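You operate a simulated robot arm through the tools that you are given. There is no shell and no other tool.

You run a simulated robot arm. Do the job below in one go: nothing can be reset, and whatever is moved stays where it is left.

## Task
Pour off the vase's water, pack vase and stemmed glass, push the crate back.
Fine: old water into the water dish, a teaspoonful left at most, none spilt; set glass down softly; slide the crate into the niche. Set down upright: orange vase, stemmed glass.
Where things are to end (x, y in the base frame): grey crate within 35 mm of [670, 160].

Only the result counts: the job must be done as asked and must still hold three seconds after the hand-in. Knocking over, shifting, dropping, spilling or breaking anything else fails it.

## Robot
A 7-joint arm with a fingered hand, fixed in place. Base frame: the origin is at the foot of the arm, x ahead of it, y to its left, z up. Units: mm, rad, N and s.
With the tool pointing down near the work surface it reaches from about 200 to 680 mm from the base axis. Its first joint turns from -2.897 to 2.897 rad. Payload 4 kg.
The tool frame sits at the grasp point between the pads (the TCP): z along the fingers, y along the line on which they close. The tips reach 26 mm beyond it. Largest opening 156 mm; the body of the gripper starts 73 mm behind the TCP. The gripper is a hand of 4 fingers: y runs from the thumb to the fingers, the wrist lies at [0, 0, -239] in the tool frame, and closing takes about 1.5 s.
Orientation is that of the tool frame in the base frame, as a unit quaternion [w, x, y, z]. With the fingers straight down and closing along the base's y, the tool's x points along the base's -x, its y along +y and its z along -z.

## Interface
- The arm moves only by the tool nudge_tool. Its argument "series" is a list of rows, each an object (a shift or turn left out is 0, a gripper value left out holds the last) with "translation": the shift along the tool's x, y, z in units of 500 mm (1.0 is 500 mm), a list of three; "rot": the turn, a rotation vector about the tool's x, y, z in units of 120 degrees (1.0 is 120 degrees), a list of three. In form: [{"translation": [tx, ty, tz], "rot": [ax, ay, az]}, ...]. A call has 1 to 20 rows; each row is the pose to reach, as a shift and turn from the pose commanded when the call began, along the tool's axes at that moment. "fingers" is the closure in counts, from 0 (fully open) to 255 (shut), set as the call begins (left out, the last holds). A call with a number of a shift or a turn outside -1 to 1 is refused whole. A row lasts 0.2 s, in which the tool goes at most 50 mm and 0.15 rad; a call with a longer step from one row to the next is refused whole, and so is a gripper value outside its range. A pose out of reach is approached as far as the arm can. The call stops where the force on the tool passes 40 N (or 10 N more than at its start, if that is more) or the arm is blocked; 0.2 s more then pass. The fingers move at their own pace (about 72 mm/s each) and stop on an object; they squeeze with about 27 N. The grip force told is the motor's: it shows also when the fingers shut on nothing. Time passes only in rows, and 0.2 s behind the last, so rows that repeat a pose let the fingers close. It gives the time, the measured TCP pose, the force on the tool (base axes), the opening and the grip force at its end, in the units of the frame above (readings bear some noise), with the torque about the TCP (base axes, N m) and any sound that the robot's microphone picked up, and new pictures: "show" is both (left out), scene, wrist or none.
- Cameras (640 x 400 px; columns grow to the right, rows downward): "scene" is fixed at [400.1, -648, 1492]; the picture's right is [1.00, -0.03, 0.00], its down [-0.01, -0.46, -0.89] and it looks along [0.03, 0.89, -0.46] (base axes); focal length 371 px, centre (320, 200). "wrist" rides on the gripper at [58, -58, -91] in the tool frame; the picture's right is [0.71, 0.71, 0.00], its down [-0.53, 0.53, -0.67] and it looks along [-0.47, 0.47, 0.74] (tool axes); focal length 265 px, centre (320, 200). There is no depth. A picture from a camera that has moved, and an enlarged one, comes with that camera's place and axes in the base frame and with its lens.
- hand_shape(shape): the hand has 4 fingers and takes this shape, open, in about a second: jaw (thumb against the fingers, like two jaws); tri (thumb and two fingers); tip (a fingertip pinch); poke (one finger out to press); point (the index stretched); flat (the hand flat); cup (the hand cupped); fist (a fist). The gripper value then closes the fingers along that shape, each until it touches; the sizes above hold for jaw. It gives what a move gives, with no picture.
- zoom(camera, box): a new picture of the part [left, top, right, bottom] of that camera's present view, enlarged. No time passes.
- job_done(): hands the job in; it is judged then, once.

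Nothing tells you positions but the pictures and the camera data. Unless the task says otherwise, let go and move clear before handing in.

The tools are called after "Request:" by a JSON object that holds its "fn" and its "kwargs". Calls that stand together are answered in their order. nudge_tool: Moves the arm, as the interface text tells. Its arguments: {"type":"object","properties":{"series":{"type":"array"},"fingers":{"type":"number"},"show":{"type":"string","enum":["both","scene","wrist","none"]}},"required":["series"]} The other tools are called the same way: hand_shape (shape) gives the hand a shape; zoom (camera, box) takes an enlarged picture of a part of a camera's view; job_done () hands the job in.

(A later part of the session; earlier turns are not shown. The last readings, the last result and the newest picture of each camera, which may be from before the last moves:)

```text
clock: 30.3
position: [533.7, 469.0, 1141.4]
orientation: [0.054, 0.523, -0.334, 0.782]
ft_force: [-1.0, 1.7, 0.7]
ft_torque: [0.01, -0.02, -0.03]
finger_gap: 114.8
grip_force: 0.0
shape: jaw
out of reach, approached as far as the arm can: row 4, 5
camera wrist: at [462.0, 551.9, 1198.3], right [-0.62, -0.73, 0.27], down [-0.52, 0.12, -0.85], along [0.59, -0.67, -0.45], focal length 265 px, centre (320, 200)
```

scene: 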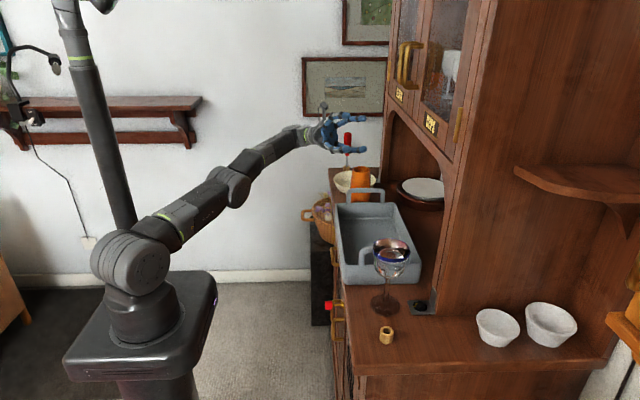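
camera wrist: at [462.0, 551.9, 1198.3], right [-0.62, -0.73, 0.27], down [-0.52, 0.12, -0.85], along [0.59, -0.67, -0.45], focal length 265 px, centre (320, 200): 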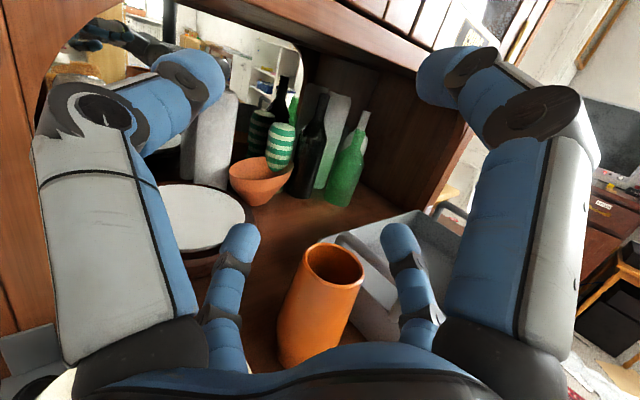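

In the poured orientation the reach runs out at about x = 534, which is enough because the dish is 148 mm wide. Now I'll go back to the upright pre-grasp pose and line up on the vase.

Request:
{"fn": "nudge_tool", "kwargs": {"series": [{"translation": [0.019, 0.037, -0.035]}, {"translation": [0.039, 0.074, -0.071]}, {"translation": [0.058, 0.111, -0.106]}, {"translation": [0.058, 0.111, -0.106], "rot": [-0.0316, -0.0312, 0.0548]}, {"translation": [0.058, 0.111, -0.106], "rot": [-0.0632, -0.0623, 0.1095]}, {"translation": [0.057, 0.12, -0.1], "rot": [-0.0948, -0.0935, 0.1643]}, {"translation": [0.057, 0.13, -0.094], "rot": [-0.1265, -0.1246, 0.2191]}, {"translation": [0.056, 0.14, -0.089], "rot": [-0.1581, -0.1558, 0.2738]}, {"translation": [0.056, 0.15, -0.083], "rot": [-0.1897, -0.1869, 0.3286]}, {"translation": [0.055, 0.161, -0.078], "rot": [-0.2213, -0.2181, 0.3834]}, {"translation": [0.055, 0.171, -0.073], "rot": [-0.2529, -0.2492, 0.4382]}, {"translation": [0.054, 0.182, -0.067], "rot": [-0.2845, -0.2804, 0.4929]}, {"translation": [0.053, 0.193, -0.061], "rot": [-0.3162, -0.3115, 0.5477]}, {"translation": [0.052, 0.205, -0.055], "rot": [-0.3478, -0.3427, 0.6025]}, {"translation": [0.051, 0.217, -0.05], "rot": [-0.3794, -0.3738, 0.6572]}, {"translation": [0.05, 0.228, -0.044], "rot": [-0.411, -0.405, 0.712]}, {"translation": [0.05, 0.228, -0.044], "rot": [-0.411, -0.405, 0.712]}], "show": "both"}}

Request:
{"fn": "zoom", "kwargs": {"camera": "wrist", "box": [200, 0, 480, 260]}}

Request:
{"fn": "zoom", "kwargs": {"camera": "scene", "box": [270, 90, 400, 210]}}

```text
clock: 33.9
position: [455.2, 389.6, 1105.7]
orientation: [0.395, -0.349, 0.832, -0.17]
ft_force: [-0.7, -0.9, 0.6]
ft_torque: [0.0, 0.01, 0.04]
finger_gap: 114.9
grip_force: 0.0
shape: jaw
camera wrist: at [384.3, 307.8, 1164.6], right [-0.63, -0.01, -0.78], down [-0.52, 0.75, 0.41], along [0.58, 0.66, -0.48], focal length 265 px, centre (320, 200)
```

scene: 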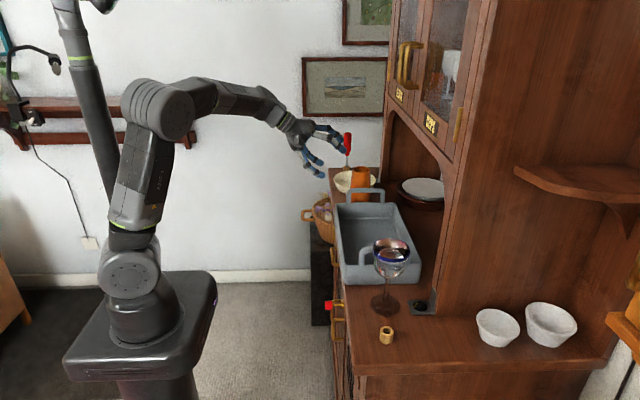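
wrist: 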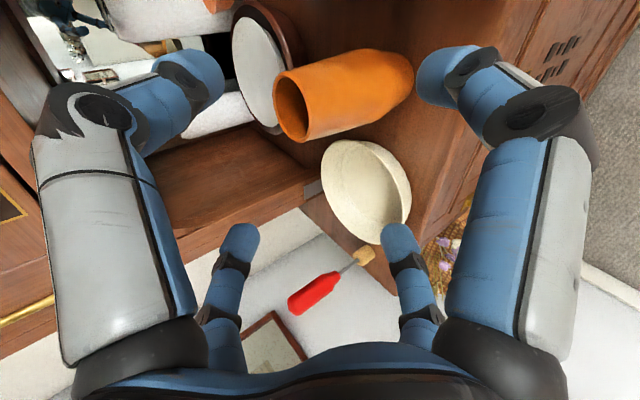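

```text
1.54 times, centred on (340, 130) of wrist
camera zoom: at [384.3, 307.8, 1164.6], right [-0.63, -0.01, -0.78], down [-0.52, 0.75, 0.41], along [0.58, 0.66, -0.48], focal length 408 px, centre (289, 308)
```

zoom: 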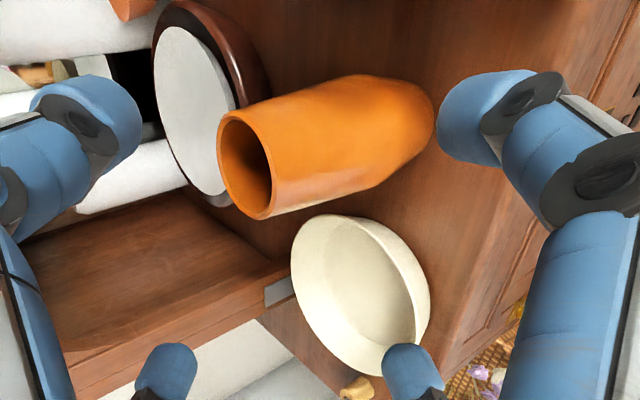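

```text
3.33 times, centred on (335, 150) of scene
camera zoom: at [400.1, -648.0, 1492.0], right [1.0, -0.03, 0.0], down [-0.01, -0.46, -0.89], along [0.03, 0.89, -0.46], focal length 1236 px, centre (270, 367)
```

zoom: 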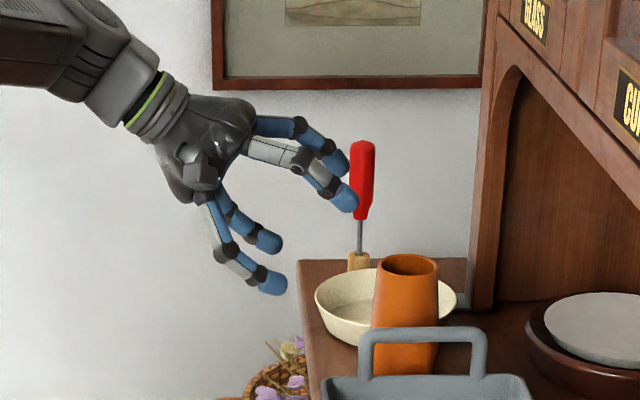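

The finger positions match my model, and the vase mouth checks out at about (556, 391, 1055). I'll advance along the tool axis toward the vase in two stages, looking before I go all the way in.

Request:
{"fn": "nudge_tool", "kwargs": {"series": [{"translation": [0, 0, 0.035]}, {"translation": [0, 0, 0.07]}, {"translation": [0, 0, 0.105]}, {"translation": [0, 0, 0.14]}, {"translation": [0, 0, 0.17]}, {"translation": [0, 0, 0.19]}], "show": "both"}}

Request:
{"fn": "zoom", "kwargs": {"camera": "scene", "box": [310, 110, 410, 210]}}

```text
clock: 35.3
position: [530.2, 388.6, 1047.2]
orientation: [0.395, -0.35, 0.832, -0.17]
ft_force: [-0.2, 0.5, -0.3]
ft_torque: [0.01, -0.03, 0.01]
finger_gap: 114.9
grip_force: 0.0
shape: jaw
camera wrist: at [460.0, 308.8, 1106.3], right [-0.63, -0.01, -0.78], down [-0.52, 0.75, 0.41], along [0.58, 0.66, -0.48], focal length 265 px, centre (320, 200)
```

scene: 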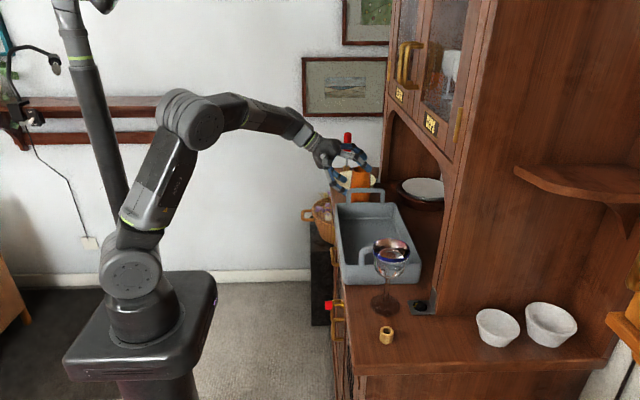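
wrist: 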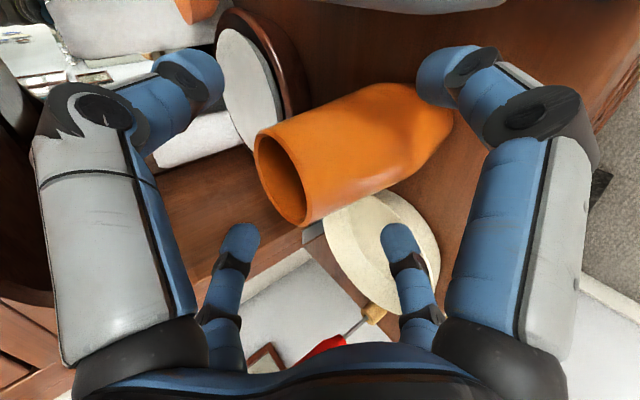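

```text
4.00 times, centred on (360, 160) of scene
camera zoom: at [400.1, -648.0, 1492.0], right [1.0, -0.03, 0.0], down [-0.01, -0.46, -0.89], along [0.03, 0.89, -0.46], focal length 1483 px, centre (160, 360)
```

zoom: 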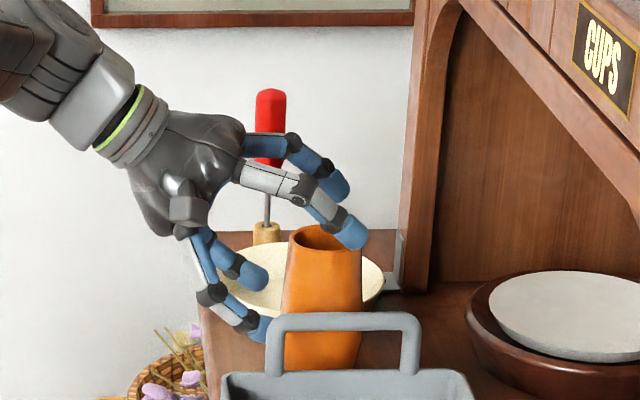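

The fingers straddle the vase without touching it. I'll move the last 38 mm in.

Request:
{"fn": "nudge_tool", "kwargs": {"series": [{"translation": [0.0012, 0.0012, 0.019]}, {"translation": [0.0029, 0.0029, 0.038]}, {"translation": [0.0046, 0.0046, 0.057]}, {"translation": [0.0058, 0.0058, 0.0754]}, {"translation": [0.0058, 0.0058, 0.0754]}], "show": "both"}}

Request:
{"fn": "zoom", "kwargs": {"camera": "scene", "box": [320, 130, 400, 210]}}

Request:
{"fn": "zoom", "kwargs": {"camera": "wrist", "box": [180, 40, 500, 280]}}

```text
clock: 36.5
position: [555.8, 387.3, 1020.1]
orientation: [0.396, -0.348, 0.832, -0.17]
ft_force: [-0.4, 0.4, -0.2]
ft_torque: [0.0, 0.02, -0.01]
finger_gap: 115.0
grip_force: 0.1
shape: jaw
camera wrist: at [484.9, 306.4, 1079.9], right [-0.63, -0.01, -0.78], down [-0.52, 0.75, 0.41], along [0.58, 0.66, -0.48], focal length 265 px, centre (320, 200)
```

scene: 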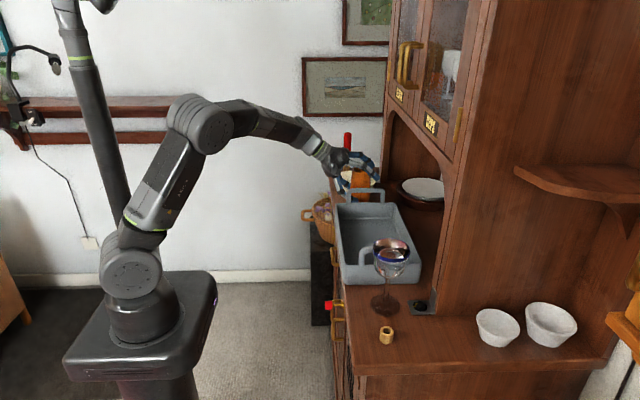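
wrist: 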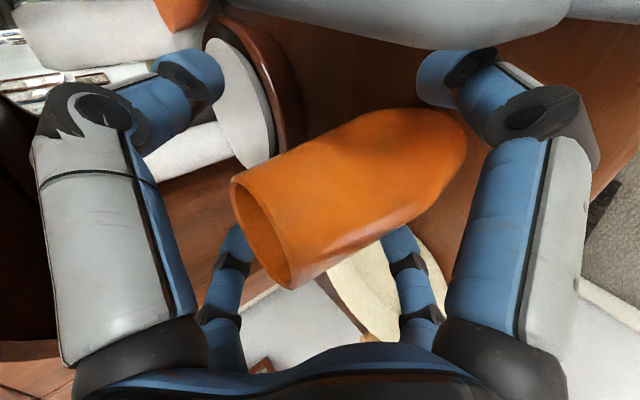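

```text
5.00 times, centred on (360, 170) of scene
camera zoom: at [400.1, -648.0, 1492.0], right [1.0, -0.03, 0.0], down [-0.01, -0.46, -0.89], along [0.03, 0.89, -0.46], focal length 1854 px, centre (120, 350)
```

zoom: 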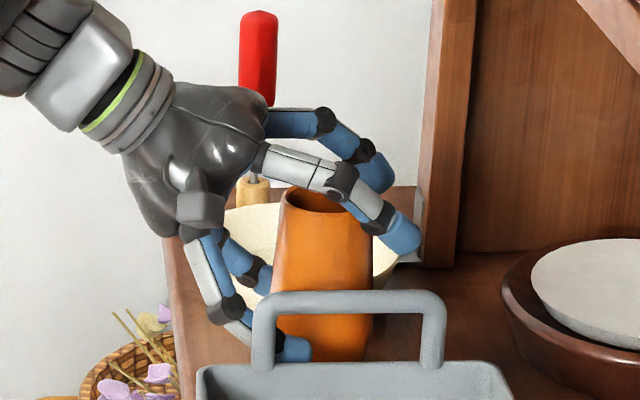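

```text
1.67 times, centred on (340, 160) of wrist
camera zoom: at [484.9, 306.4, 1079.9], right [-0.63, -0.01, -0.78], down [-0.52, 0.75, 0.41], along [0.58, 0.66, -0.48], focal length 442 px, centre (287, 267)
```

zoom: 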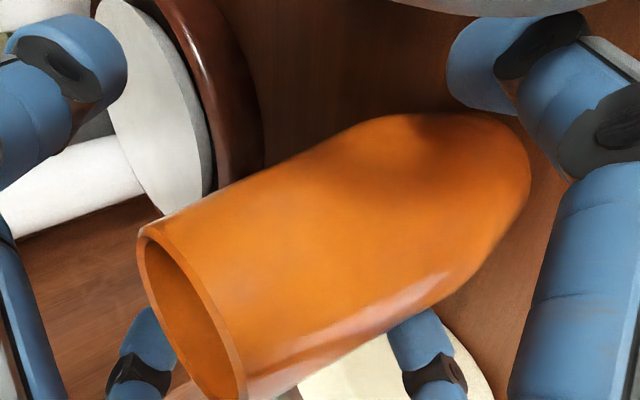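

The vase is between the fingers, but it sits a little short of the finger pads' centre. I'll back off 9 mm so all four fingers should meet it together, and start closing gently.

Request:
{"fn": "nudge_tool", "kwargs": {"series": [{"translation": [0.003, 0.005, -0.007]}, {"translation": [0.0065, 0.0094, -0.014]}, {"translation": [0.0065, 0.0094, -0.014]}], "show": "none"}}

Request:
{"fn": "nudge_tool", "kwargs": {"series": [{"translation": [0, 0, 0]}, {"translation": [0, 0, 0]}, {"translation": [0, 0, 0]}], "fingers": 112, "show": "both"}}

Request:
{"fn": "zoom", "kwargs": {"camera": "scene", "box": [320, 130, 400, 210]}}

```text
clock: 37.3
position: [546.5, 388.6, 1020.9]
orientation: [0.396, -0.349, 0.832, -0.171]
ft_force: [0.3, -0.5, -0.2]
ft_torque: [-0.02, 0.02, 0.02]
finger_gap: 114.8
grip_force: 0.1
shape: jaw
```

```text
clock: 38.1
position: [546.2, 387.4, 1020.9]
orientation: [0.396, -0.348, 0.832, -0.172]
ft_force: [-0.3, -0.5, 0.0]
ft_torque: [0.03, -0.02, 0.0]
finger_gap: 88.0
grip_force: 0.1
shape: jaw
camera wrist: at [475.7, 307.1, 1080.1], right [-0.63, -0.01, -0.78], down [-0.52, 0.75, 0.41], along [0.58, 0.66, -0.48], focal length 265 px, centre (320, 200)
```

scene: 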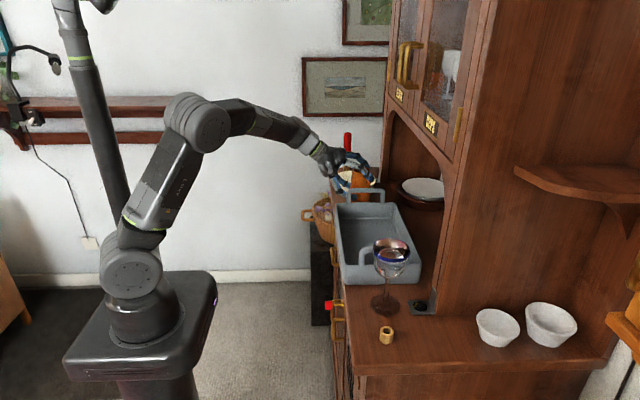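
wrist: 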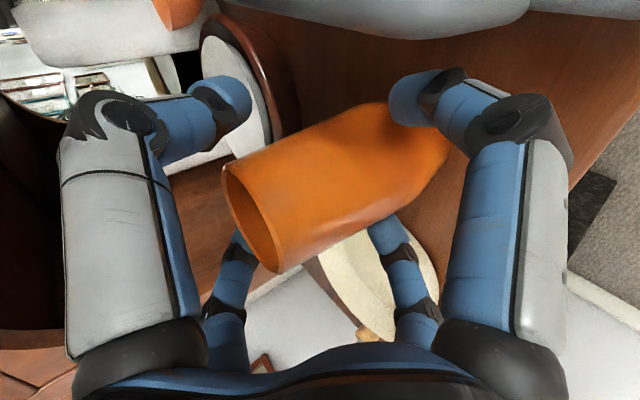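

```text
5.00 times, centred on (360, 170) of scene
camera zoom: at [400.1, -648.0, 1492.0], right [1.0, -0.03, 0.0], down [-0.01, -0.46, -0.89], along [0.03, 0.89, -0.46], focal length 1854 px, centre (120, 350)
```

zoom: 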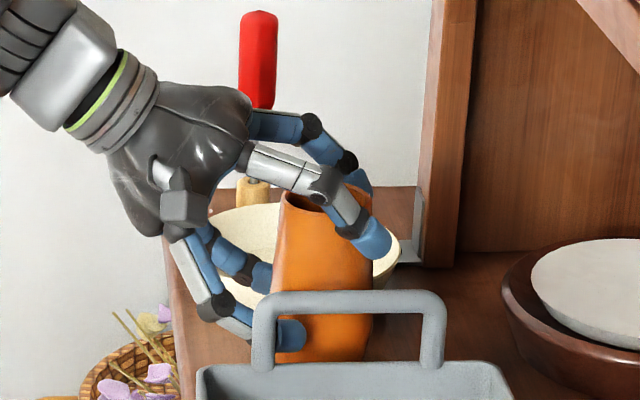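

The vase hasn't moved so far. I'll keep closing until the fingers grip.

Request:
{"fn": "nudge_tool", "kwargs": {"series": [{"translation": [0, 0, 0]}, {"translation": [0, 0, 0]}, {"translation": [0, 0, 0]}], "fingers": 145, "show": "both"}}

Request:
{"fn": "zoom", "kwargs": {"camera": "scene", "box": [320, 130, 400, 210]}}

```text
clock: 38.9
position: [546.2, 387.6, 1022.0]
orientation: [0.396, -0.35, 0.832, -0.17]
ft_force: [-3.0, 0.0, 5.4]
ft_torque: [0.03, 0.32, 0.02]
finger_gap: 58.7
grip_force: 26.5
shape: jaw
camera wrist: at [475.5, 307.4, 1080.8], right [-0.63, -0.01, -0.78], down [-0.52, 0.75, 0.41], along [0.58, 0.66, -0.48], focal length 265 px, centre (320, 200)
```

scene: 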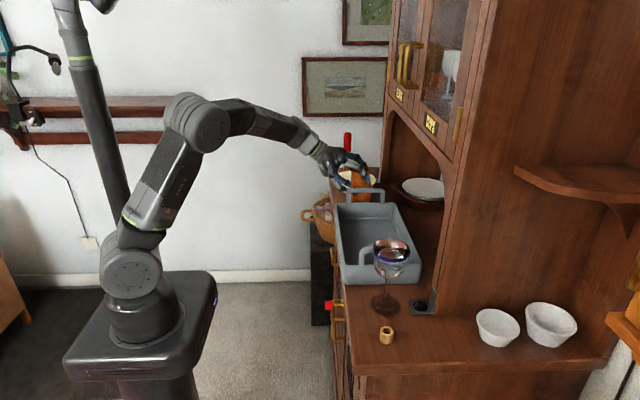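
wrist: 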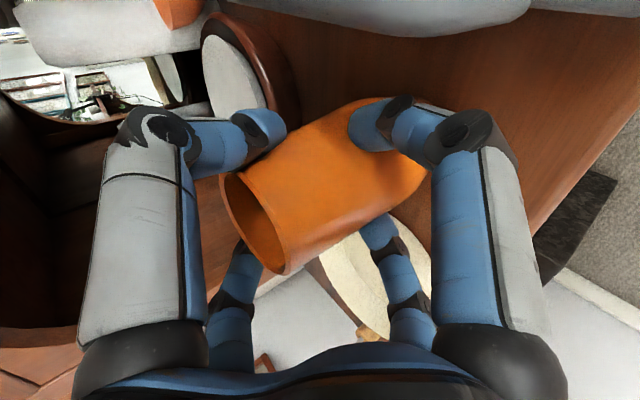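

```text
5.00 times, centred on (360, 170) of scene
camera zoom: at [400.1, -648.0, 1492.0], right [1.0, -0.03, 0.0], down [-0.01, -0.46, -0.89], along [0.03, 0.89, -0.46], focal length 1854 px, centre (120, 350)
```

zoom: 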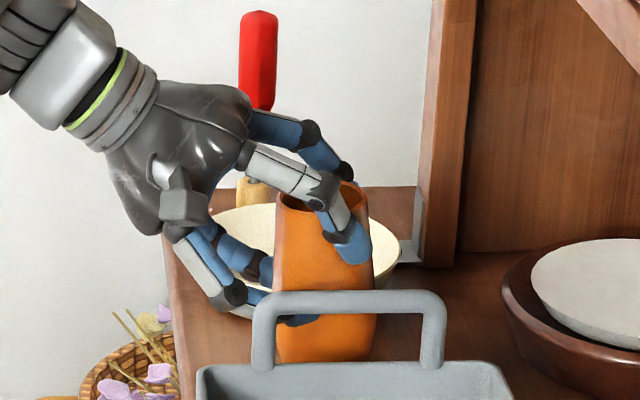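

The vase is gripped at about 27 N and is still practically upright. I'll lift slowly, straight up.

Request:
{"fn": "nudge_tool", "kwargs": {"series": [{"translation": [0, 0, 0]}, {"translation": [-0.0043, -0.0045, -0.005]}, {"translation": [-0.0108, -0.0112, -0.0126]}, {"translation": [-0.0194, -0.0201, -0.0226]}, {"translation": [-0.0302, -0.0313, -0.0351]}, {"translation": [-0.0431, -0.0447, -0.0502]}, {"translation": [-0.0431, -0.0447, -0.0502]}], "fingers": 200, "show": "both"}}

Request:
{"fn": "zoom", "kwargs": {"camera": "scene", "box": [320, 120, 400, 210]}}

```text
clock: 40.5
position: [545.4, 388.8, 1059.0]
orientation: [0.395, -0.349, 0.832, -0.171]
ft_force: [0.4, -0.7, -3.3]
ft_torque: [0.01, 0.05, -0.01]
finger_gap: 56.0
grip_force: 27.0
shape: jaw
camera wrist: at [475.4, 308.0, 1118.6], right [-0.63, -0.01, -0.78], down [-0.52, 0.75, 0.41], along [0.58, 0.66, -0.48], focal length 265 px, centre (320, 200)
```

scene: 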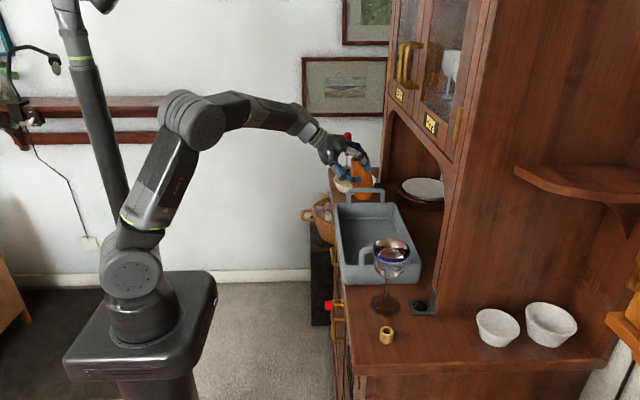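
wrist: 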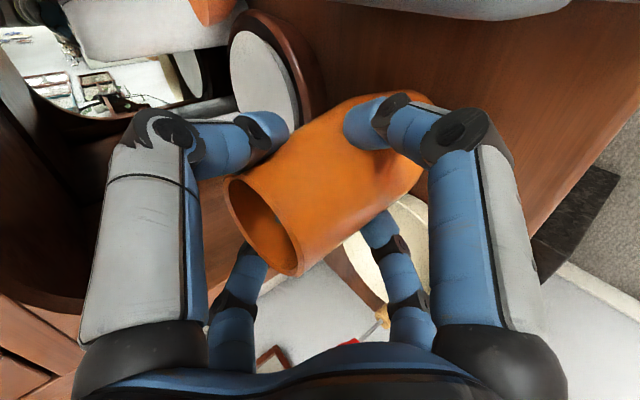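

```text
4.44 times, centred on (360, 165) of scene
camera zoom: at [400.1, -648.0, 1492.0], right [1.0, -0.03, 0.0], down [-0.01, -0.46, -0.89], along [0.03, 0.89, -0.46], focal length 1648 px, centre (142, 356)
```

zoom: 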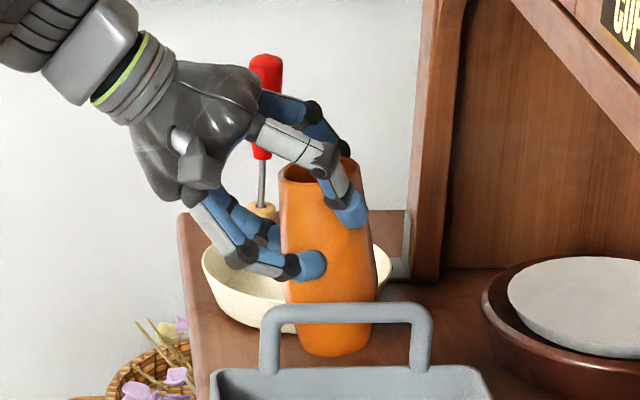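

The vase hangs securely, leaning about 4°, with roughly 0.35 kg on the tool. I'll lift it a bit more and carry it smoothly over to the dish, still upright.

Request:
{"fn": "nudge_tool", "kwargs": {"series": [{"translation": [-0.008, 0.002, -0.008]}, {"translation": [-0.024, 0.013, -0.016]}, {"translation": [-0.046, 0.029, -0.024]}, {"translation": [-0.07, 0.046, -0.031]}, {"translation": [-0.094, 0.063, -0.038]}, {"translation": [-0.115, 0.077, -0.044]}, {"translation": [-0.126, 0.085, -0.047]}, {"translation": [-0.13, 0.0874, -0.0482]}, {"translation": [-0.13, 0.0874, -0.0482]}], "show": "both"}}

Request:
{"fn": "zoom", "kwargs": {"camera": "scene", "box": [320, 110, 400, 210]}}

```text
clock: 42.5
position: [536.3, 465.7, 1085.6]
orientation: [0.396, -0.349, 0.832, -0.171]
ft_force: [-0.3, -0.8, -3.9]
ft_torque: [0.0, 0.01, -0.03]
finger_gap: 56.0
grip_force: 27.3
shape: jaw
camera wrist: at [466.6, 384.9, 1144.5], right [-0.63, -0.01, -0.78], down [-0.52, 0.75, 0.41], along [0.58, 0.66, -0.48], focal length 265 px, centre (320, 200)
```

scene: 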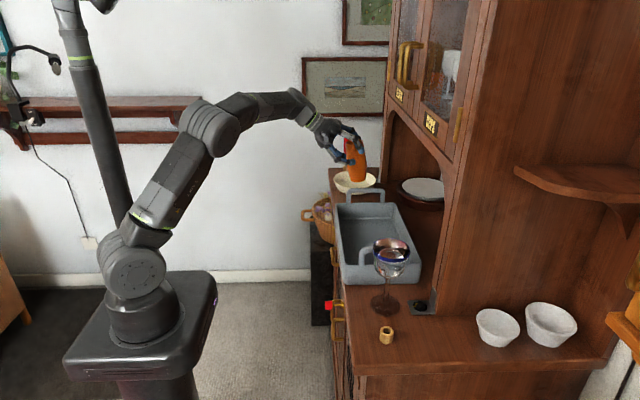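
wrist: 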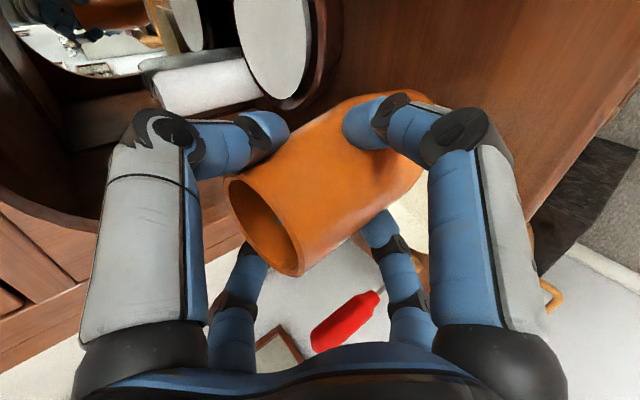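

```text
4.00 times, centred on (360, 160) of scene
camera zoom: at [400.1, -648.0, 1492.0], right [1.0, -0.03, 0.0], down [-0.01, -0.46, -0.89], along [0.03, 0.89, -0.46], focal length 1483 px, centre (160, 360)
```

zoom: 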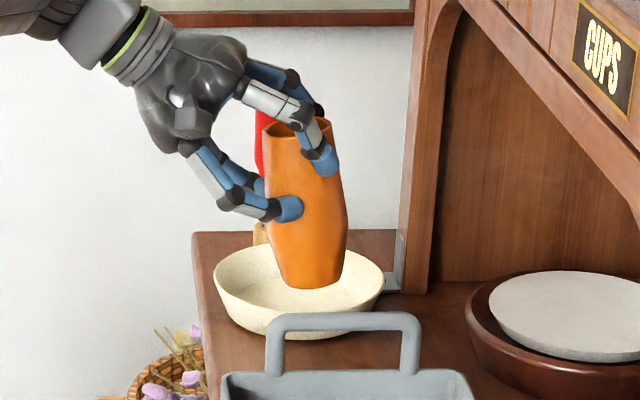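

The vase is over the dish with its mouth at about (542, 468). I'll start tilting toward +y, to about 55° at moderate speed and then slower.

Request:
{"fn": "nudge_tool", "kwargs": {"series": [{"translation": [0.002, 0.0025, 0.0025], "rot": [0.0148, 0.0148, -0.0259]}, {"translation": [0.004, 0.005, 0.005], "rot": [0.0351, 0.0352, -0.0616]}, {"translation": [0.006, 0.008, 0.008], "rot": [0.0573, 0.0575, -0.1005]}, {"translation": [0.008, 0.011, 0.011], "rot": [0.0776, 0.0779, -0.1361]}, {"translation": [0.01, 0.014, 0.014], "rot": [0.0979, 0.0983, -0.1718]}, {"translation": [0.012, 0.017, 0.017], "rot": [0.1182, 0.1187, -0.2075]}, {"translation": [0.014, 0.019, 0.019], "rot": [0.1385, 0.1391, -0.2431]}, {"translation": [0.016, 0.021, 0.021], "rot": [0.1588, 0.1594, -0.2788]}, {"translation": [0.017, 0.023, 0.023], "rot": [0.1791, 0.1798, -0.3144]}, {"translation": [0.0188, 0.0252, 0.0252], "rot": [0.1938, 0.1945, -0.3402]}, {"translation": [0.0188, 0.0252, 0.0252], "rot": [0.203, 0.204, -0.3566]}], "show": "both"}}

Request:
{"fn": "zoom", "kwargs": {"camera": "scene", "box": [320, 110, 400, 210]}}

```text
clock: 44.9
position: [536.5, 466.9, 1065.6]
orientation: [0.189, -0.493, 0.659, -0.536]
ft_force: [-0.4, -0.8, -2.5]
ft_torque: [0.1, 0.04, 0.02]
finger_gap: 55.4
grip_force: 26.5
shape: jaw
camera wrist: at [466.5, 470.2, 1165.5], right [-0.63, -0.64, -0.43], down [-0.52, 0.76, -0.38], along [0.58, -0.01, -0.82], focal length 265 px, centre (320, 200)
```

scene: 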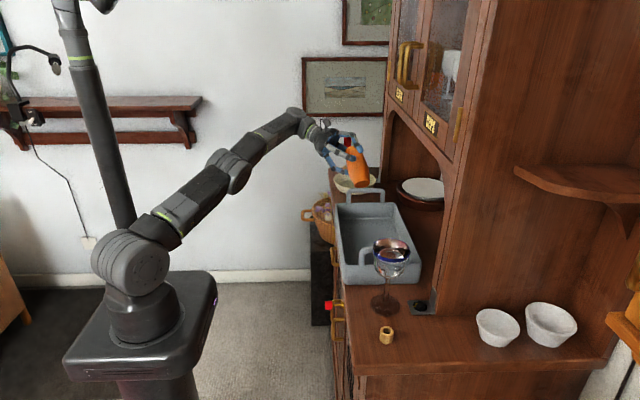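
wrist: 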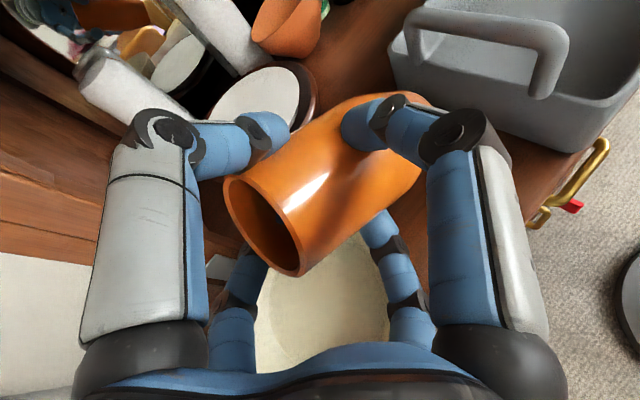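

```text
4.00 times, centred on (360, 160) of scene
camera zoom: at [400.1, -648.0, 1492.0], right [1.0, -0.03, 0.0], down [-0.01, -0.46, -0.89], along [0.03, 0.89, -0.46], focal length 1483 px, centre (160, 360)
```

zoom: 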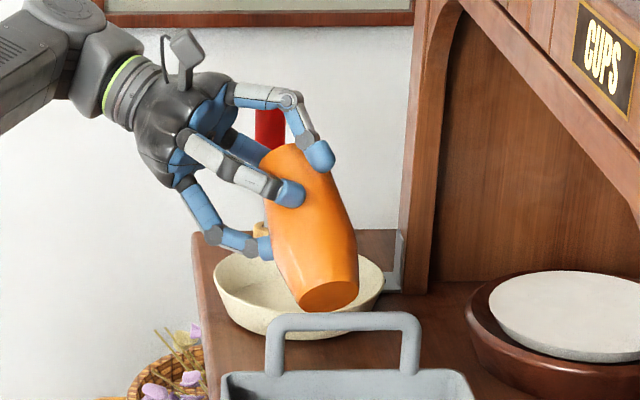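

The mouth is right over the dish. I'll keep tilting slowly, from 55° to 100°, so the water runs out gently.

Request:
{"fn": "nudge_tool", "kwargs": {"series": [{"translation": [-0.0004, 0.0005, 0], "rot": [0.0092, 0.0093, -0.0162]}, {"translation": [-0.0009, 0.001, 0], "rot": [0.0185, 0.0186, -0.0324]}, {"translation": [-0.0013, 0.0014, 0], "rot": [0.0277, 0.028, -0.0486]}, {"translation": [-0.0018, 0.0019, 0], "rot": [0.0369, 0.0373, -0.0648]}, {"translation": [-0.0022, 0.0024, 0], "rot": [0.0462, 0.0466, -0.081]}, {"translation": [-0.0027, 0.0029, 0], "rot": [0.0554, 0.0559, -0.0972]}, {"translation": [-0.0031, 0.0033, 0], "rot": [0.0646, 0.0652, -0.1134]}, {"translation": [-0.0036, 0.0038, 0], "rot": [0.0739, 0.0745, -0.1296]}, {"translation": [-0.004, 0.0043, 0], "rot": [0.0831, 0.0839, -0.1458]}, {"translation": [-0.0044, 0.0048, 0], "rot": [0.0923, 0.0932, -0.162]}], "show": "both"}}

Request:
{"fn": "zoom", "kwargs": {"camera": "scene", "box": [320, 110, 400, 210]}}

```text
clock: 47.1
position: [531.7, 461.6, 1062.0]
orientation: [-0.079, 0.521, -0.527, 0.666]
ft_force: [0.7, 0.4, -1.2]
ft_torque: [0.12, 0.06, 0.02]
finger_gap: 55.4
grip_force: 26.9
shape: jaw
out of reach, approached as far as the arm can: row 3, 4, 5, 6, 7, 8, 9, 10
camera wrist: at [460.5, 505.4, 1152.4], right [-0.63, -0.77, -0.12], down [-0.52, 0.53, -0.67], along [0.58, -0.36, -0.73], focal length 265 px, centre (320, 200)
```

scene: 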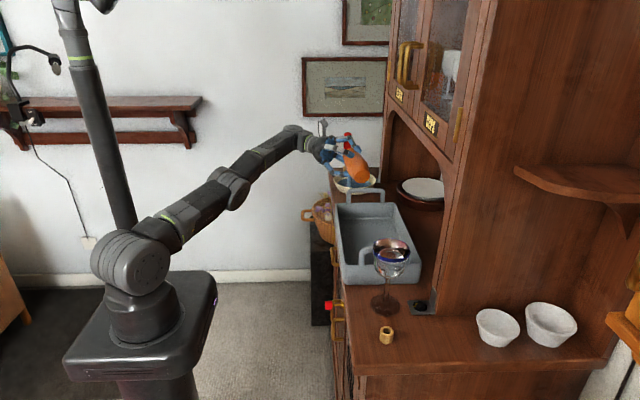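
wrist: 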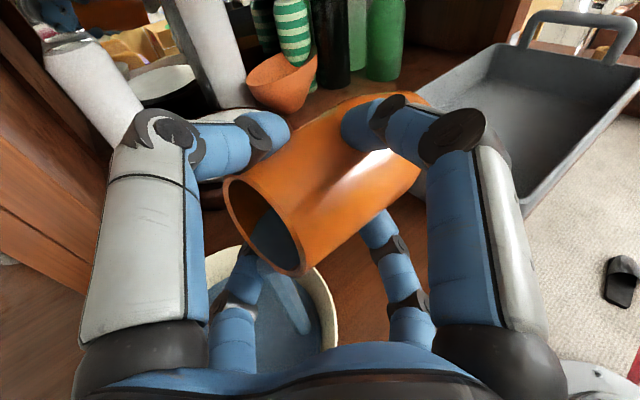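

```text
4.00 times, centred on (360, 160) of scene
camera zoom: at [400.1, -648.0, 1492.0], right [1.0, -0.03, 0.0], down [-0.01, -0.46, -0.89], along [0.03, 0.89, -0.46], focal length 1483 px, centre (160, 360)
```

zoom: 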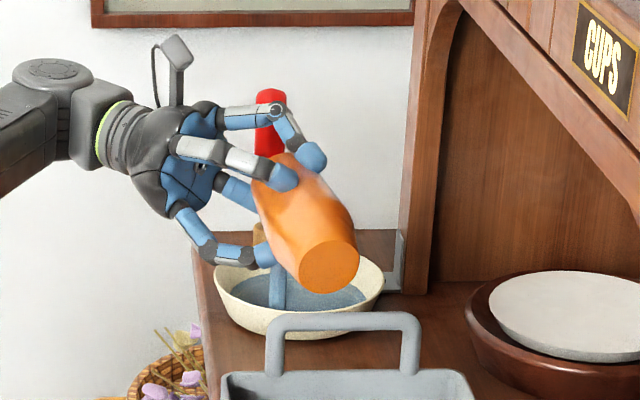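

Water is running cleanly into the dish. The arm is at its reach limit, so I'll draw the hand slightly toward the base while continuing to about 111° of tilt.

Request:
{"fn": "nudge_tool", "kwargs": {"series": [{"translation": [-0.0004, 0.0015, -0.0026], "rot": [0.0069, 0.0069, -0.0121]}, {"translation": [-0.0009, 0.0029, -0.0052], "rot": [0.0148, 0.0148, -0.0259]}, {"translation": [-0.0013, 0.0044, -0.0078], "rot": [0.0227, 0.0228, -0.0398]}, {"translation": [-0.0017, 0.0058, -0.0104], "rot": [0.0306, 0.0307, -0.0537]}, {"translation": [-0.0021, 0.0073, -0.013], "rot": [0.0385, 0.0386, -0.0676]}, {"translation": [-0.0026, 0.0087, -0.0156], "rot": [0.0464, 0.0466, -0.0815]}, {"translation": [-0.003, 0.0102, -0.0182], "rot": [0.0543, 0.0545, -0.0954]}, {"translation": [-0.003, 0.0102, -0.0182], "rot": [0.0622, 0.0624, -0.1093]}, {"translation": [-0.003, 0.0102, -0.0182], "rot": [0.0702, 0.0704, -0.1231]}, {"translation": [-0.003, 0.0102, -0.0182], "rot": [0.0781, 0.0783, -0.137]}, {"translation": [-0.003, 0.0102, -0.0182], "rot": [0.086, 0.0862, -0.1509]}, {"translation": [-0.003, 0.0102, -0.0182], "rot": [0.0939, 0.0941, -0.1648]}, {"translation": [-0.003, 0.0102, -0.0182], "rot": [0.1028, 0.1031, -0.1804]}, {"translation": [-0.003, 0.0102, -0.0182], "rot": [0.1107, 0.111, -0.1943]}], "show": "both"}}

Request:
{"fn": "zoom", "kwargs": {"camera": "scene", "box": [320, 110, 400, 210]}}

```text
clock: 50.1
position: [521.6, 465.4, 1058.5]
orientation: [0.059, 0.525, -0.337, 0.779]
ft_force: [0.4, -0.7, -2.0]
ft_torque: [0.12, 0.04, 0.01]
finger_gap: 55.5
grip_force: 26.6
shape: jaw
camera wrist: at [451.9, 549.3, 1115.5], right [-0.63, -0.73, 0.28], down [-0.52, 0.13, -0.84], along [0.58, -0.68, -0.46], focal length 265 px, centre (320, 200)
```

scene: 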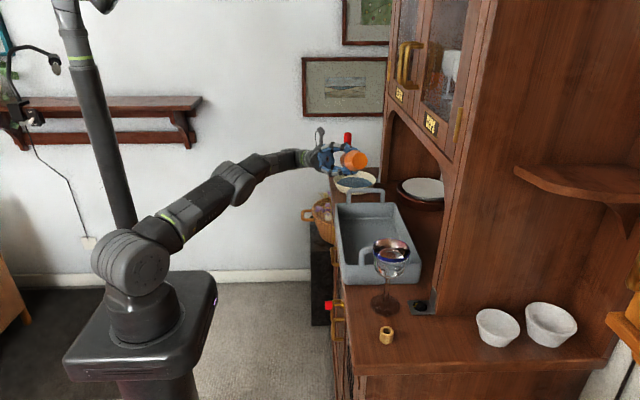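
wrist: 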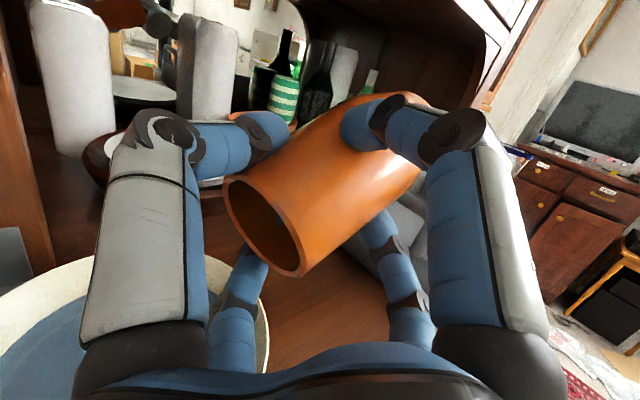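

```text
4.00 times, centred on (360, 160) of scene
camera zoom: at [400.1, -648.0, 1492.0], right [1.0, -0.03, 0.0], down [-0.01, -0.46, -0.89], along [0.03, 0.89, -0.46], focal length 1483 px, centre (160, 360)
```

zoom: 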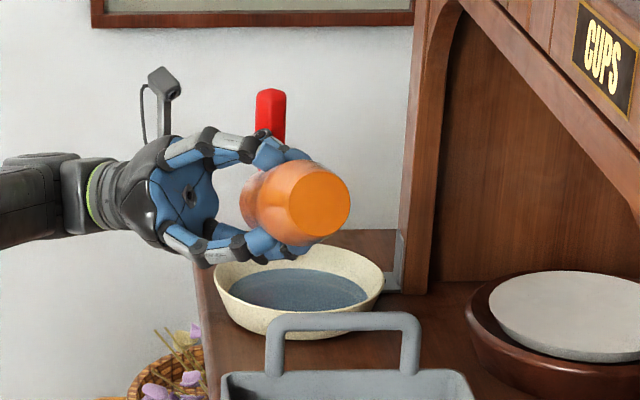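

The stream has stopped and the water sits in the dish. I'll tilt a few degrees more and hold for a couple of seconds to let the last drops out.

Request:
{"fn": "nudge_tool", "kwargs": {"series": [{"translation": [0.0012, 0.0012, -0.0021], "rot": [0.0073, 0.0074, -0.013]}, {"translation": [0.0023, 0.0024, -0.0041], "rot": [0.0147, 0.0149, -0.0259]}, {"translation": [0.0035, 0.0036, -0.0062], "rot": [0.022, 0.0223, -0.0389]}, {"translation": [0.0035, 0.0036, -0.0062], "rot": [0.022, 0.0223, -0.0389]}, {"translation": [0.0035, 0.0036, -0.0062], "rot": [0.022, 0.0223, -0.0389]}, {"translation": [0.0035, 0.0036, -0.0062], "rot": [0.022, 0.0223, -0.0389]}, {"translation": [0.0035, 0.0036, -0.0062], "rot": [0.022, 0.0223, -0.0389]}, {"translation": [0.0035, 0.0036, -0.0062], "rot": [0.022, 0.0223, -0.0389]}, {"translation": [0.0035, 0.0036, -0.0062], "rot": [0.022, 0.0223, -0.0389]}, {"translation": [0.0035, 0.0036, -0.0062], "rot": [0.022, 0.0223, -0.0389]}, {"translation": [0.0035, 0.0036, -0.0062], "rot": [0.022, 0.0223, -0.0389]}, {"translation": [0.0035, 0.0036, -0.0062], "rot": [0.022, 0.0223, -0.0389]}], "show": "scene"}}

Request:
{"fn": "zoom", "kwargs": {"camera": "scene", "box": [320, 130, 400, 210]}}

Request:
{"fn": "zoom", "kwargs": {"camera": "wrist", "box": [200, 140, 360, 300]}}

```text
clock: 52.7
position: [518.2, 465.1, 1058.3]
orientation: [0.085, 0.521, -0.296, 0.796]
ft_force: [-0.2, 0.4, -2.2]
ft_torque: [0.08, 0.05, -0.02]
finger_gap: 55.6
grip_force: 27.0
shape: jaw
```

scene: 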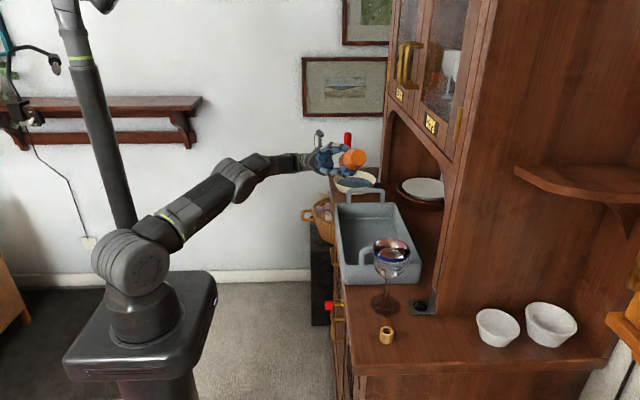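

```text
5.00 times, centred on (360, 170) of scene
camera zoom: at [400.1, -648.0, 1492.0], right [1.0, -0.03, 0.0], down [-0.01, -0.46, -0.89], along [0.03, 0.89, -0.46], focal length 1854 px, centre (120, 350)
```

zoom: 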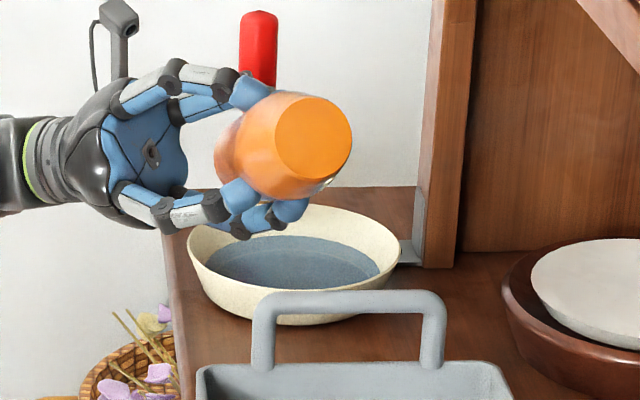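

```text
2.50 times, centred on (280, 220) of wrist
camera zoom: at [448.1, 554.1, 1106.2], right [-0.63, -0.69, 0.35], down [-0.52, 0.04, -0.85], along [0.58, -0.72, -0.39], focal length 664 px, centre (420, 150)
```

zoom: 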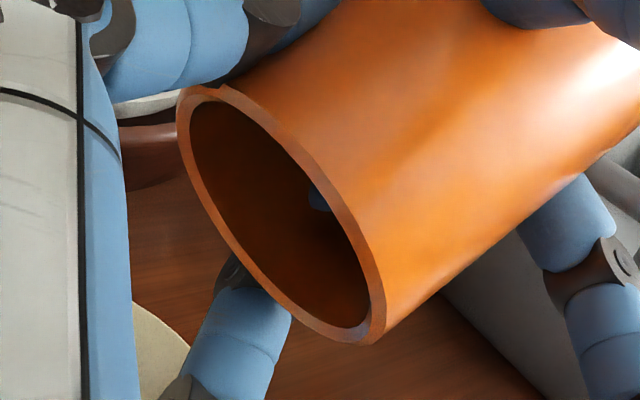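

Almost everything is out, with only a faint sheen left at the lip. I'll hold two more seconds and look again before turning upright.

Request:
{"fn": "nudge_tool", "kwargs": {"series": [{"rot": [0, 0, 0]}, {"rot": [0, 0, 0]}, {"rot": [0, 0, 0]}, {"rot": [0, 0, 0]}, {"rot": [0, 0, 0]}, {"rot": [0, 0, 0]}, {"rot": [0, 0, 0]}, {"rot": [0, 0, 0]}, {"rot": [0, 0, 0]}, {"rot": [0, 0, 0]}], "show": "none"}}

Request:
{"fn": "zoom", "kwargs": {"camera": "wrist", "box": [210, 160, 330, 290]}}

Request:
{"fn": "zoom", "kwargs": {"camera": "scene", "box": [330, 140, 390, 200]}}

```text
clock: 54.9
position: [517.7, 464.6, 1058.0]
orientation: [0.086, 0.522, -0.296, 0.795]
ft_force: [-1.3, 0.1, -2.7]
ft_torque: [0.09, 0.06, 0.02]
finger_gap: 55.9
grip_force: 26.8
shape: jaw
```

```text
3.08 times, centred on (270, 225) of wrist
camera zoom: at [448.1, 554.1, 1106.1], right [-0.63, -0.69, 0.35], down [-0.52, 0.04, -0.85], along [0.58, -0.72, -0.39], focal length 817 px, centre (474, 123)
```

zoom: 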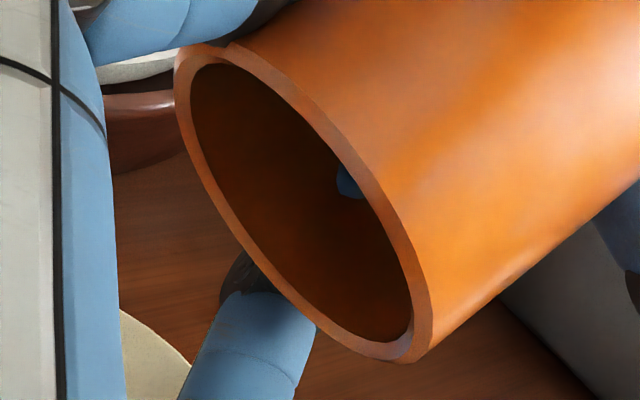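

```text
6.67 times, centred on (360, 170) of scene
camera zoom: at [400.1, -648.0, 1492.0], right [1.0, -0.03, 0.0], down [-0.01, -0.46, -0.89], along [0.03, 0.89, -0.46], focal length 2472 px, centre (53, 400)
```

zoom: 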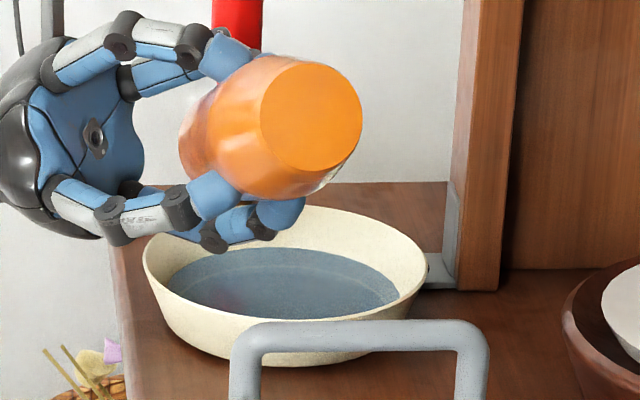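

The vase is empty. Now I'll turn it upright again while rising and backing away from the dish.

Request:
{"fn": "nudge_tool", "kwargs": {"series": [{"translation": [0.012, 0.003, 0.002], "rot": [-0.0142, -0.0144, 0.0252]}, {"translation": [0.024, 0.006, 0.004], "rot": [-0.0427, -0.0433, 0.0756]}, {"translation": [0.036, 0.009, 0.007], "rot": [-0.0711, -0.0721, 0.126]}, {"translation": [0.048, 0.012, 0.01], "rot": [-0.0995, -0.101, 0.1765]}, {"translation": [0.058, 0.014, 0.013], "rot": [-0.128, -0.1298, 0.2269]}, {"translation": [0.066, 0.016, 0.015], "rot": [-0.1564, -0.1587, 0.2773]}, {"translation": [0.074, 0.018, 0.017], "rot": [-0.1848, -0.1875, 0.3277]}, {"translation": [0.08, 0.02, 0.019], "rot": [-0.2132, -0.2164, 0.3782]}, {"translation": [0.085, 0.021, 0.02], "rot": [-0.2417, -0.2453, 0.4286]}, {"translation": [0.09, 0.022, 0.021], "rot": [-0.2701, -0.2741, 0.479]}, {"translation": [0.094, 0.023, 0.022], "rot": [-0.2985, -0.303, 0.5294]}, {"translation": [0.097, 0.024, 0.023], "rot": [-0.327, -0.3318, 0.5798]}, {"translation": [0.0984, 0.0244, 0.0236], "rot": [-0.3554, -0.3607, 0.6303]}, {"translation": [0.0984, 0.0244, 0.0236], "rot": [-0.3838, -0.3895, 0.6807]}, {"translation": [0.0984, 0.0244, 0.0236], "rot": [-0.408, -0.4141, 0.7236]}, {"translation": [0.0984, 0.0244, 0.0236], "rot": [-0.4222, -0.4285, 0.7488]}, {"translation": [0.0984, 0.0244, 0.0236], "rot": [-0.4264, -0.4328, 0.7563]}, {"translation": [0.0984, 0.0244, 0.0236], "rot": [-0.4264, -0.4328, 0.7563]}], "show": "both"}}

Request:
{"fn": "zoom", "kwargs": {"camera": "scene", "box": [310, 100, 410, 210]}}

```text
clock: 58.7
position: [499.7, 440.4, 1101.2]
orientation: [0.399, -0.347, 0.832, -0.168]
ft_force: [0.1, -0.4, -1.6]
ft_torque: [-0.03, 0.05, 0.02]
finger_gap: 55.3
grip_force: 26.8
shape: jaw
camera wrist: at [429.7, 358.8, 1159.0], right [-0.62, -0.01, -0.78], down [-0.52, 0.74, 0.41], along [0.58, 0.67, -0.47], focal length 265 px, centre (320, 200)
```

scene: 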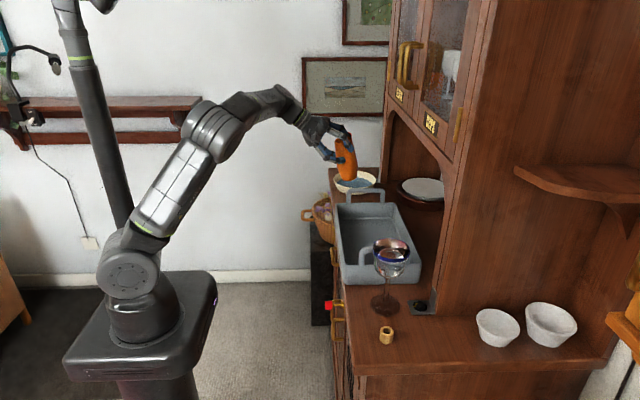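
wrist: 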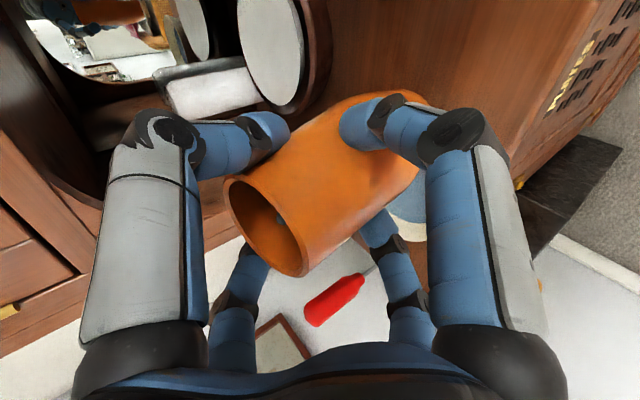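

```text
3.64 times, centred on (360, 155) of scene
camera zoom: at [400.1, -648.0, 1492.0], right [1.0, -0.03, 0.0], down [-0.01, -0.46, -0.89], along [0.03, 0.89, -0.46], focal length 1348 px, centre (174, 364)
```

zoom: 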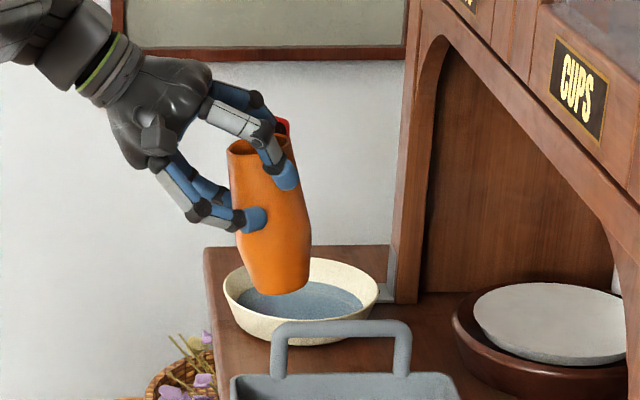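

The vase is upright again but leans about 8° in the grip. I'll measure the lean more carefully so I can correct it before setting down.

Request:
{"fn": "zoom", "kwargs": {"camera": "wrist", "box": [200, 60, 480, 300]}}

Request:
{"fn": "zoom", "kwargs": {"camera": "scene", "box": [335, 130, 385, 190]}}

```text
1.67 times, centred on (340, 180) of wrist
camera zoom: at [429.7, 358.8, 1159.0], right [-0.62, -0.01, -0.78], down [-0.52, 0.74, 0.41], along [0.58, 0.67, -0.47], focal length 442 px, centre (287, 233)
```

zoom: 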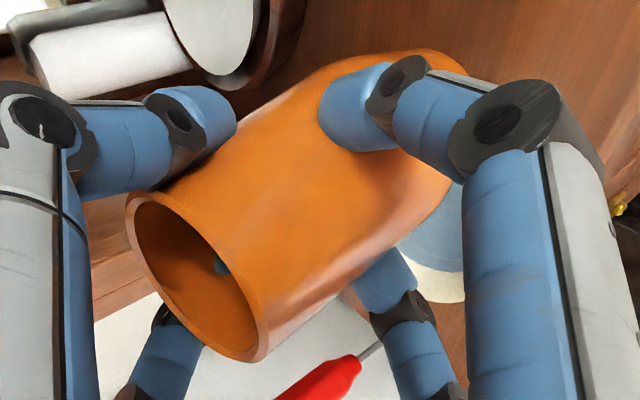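

```text
6.67 times, centred on (360, 160) of scene
camera zoom: at [400.1, -648.0, 1492.0], right [1.0, -0.03, 0.0], down [-0.01, -0.46, -0.89], along [0.03, 0.89, -0.46], focal length 2472 px, centre (53, 467)
```

zoom: 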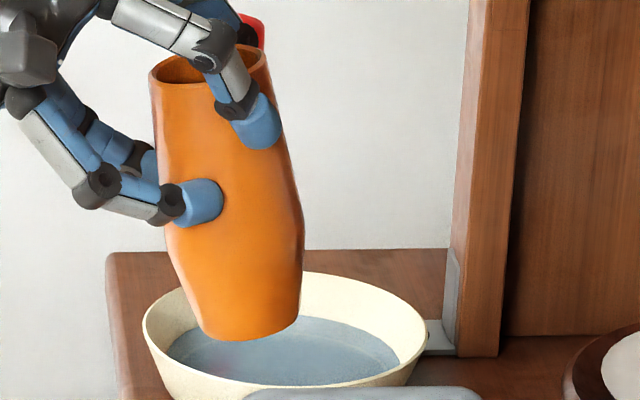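

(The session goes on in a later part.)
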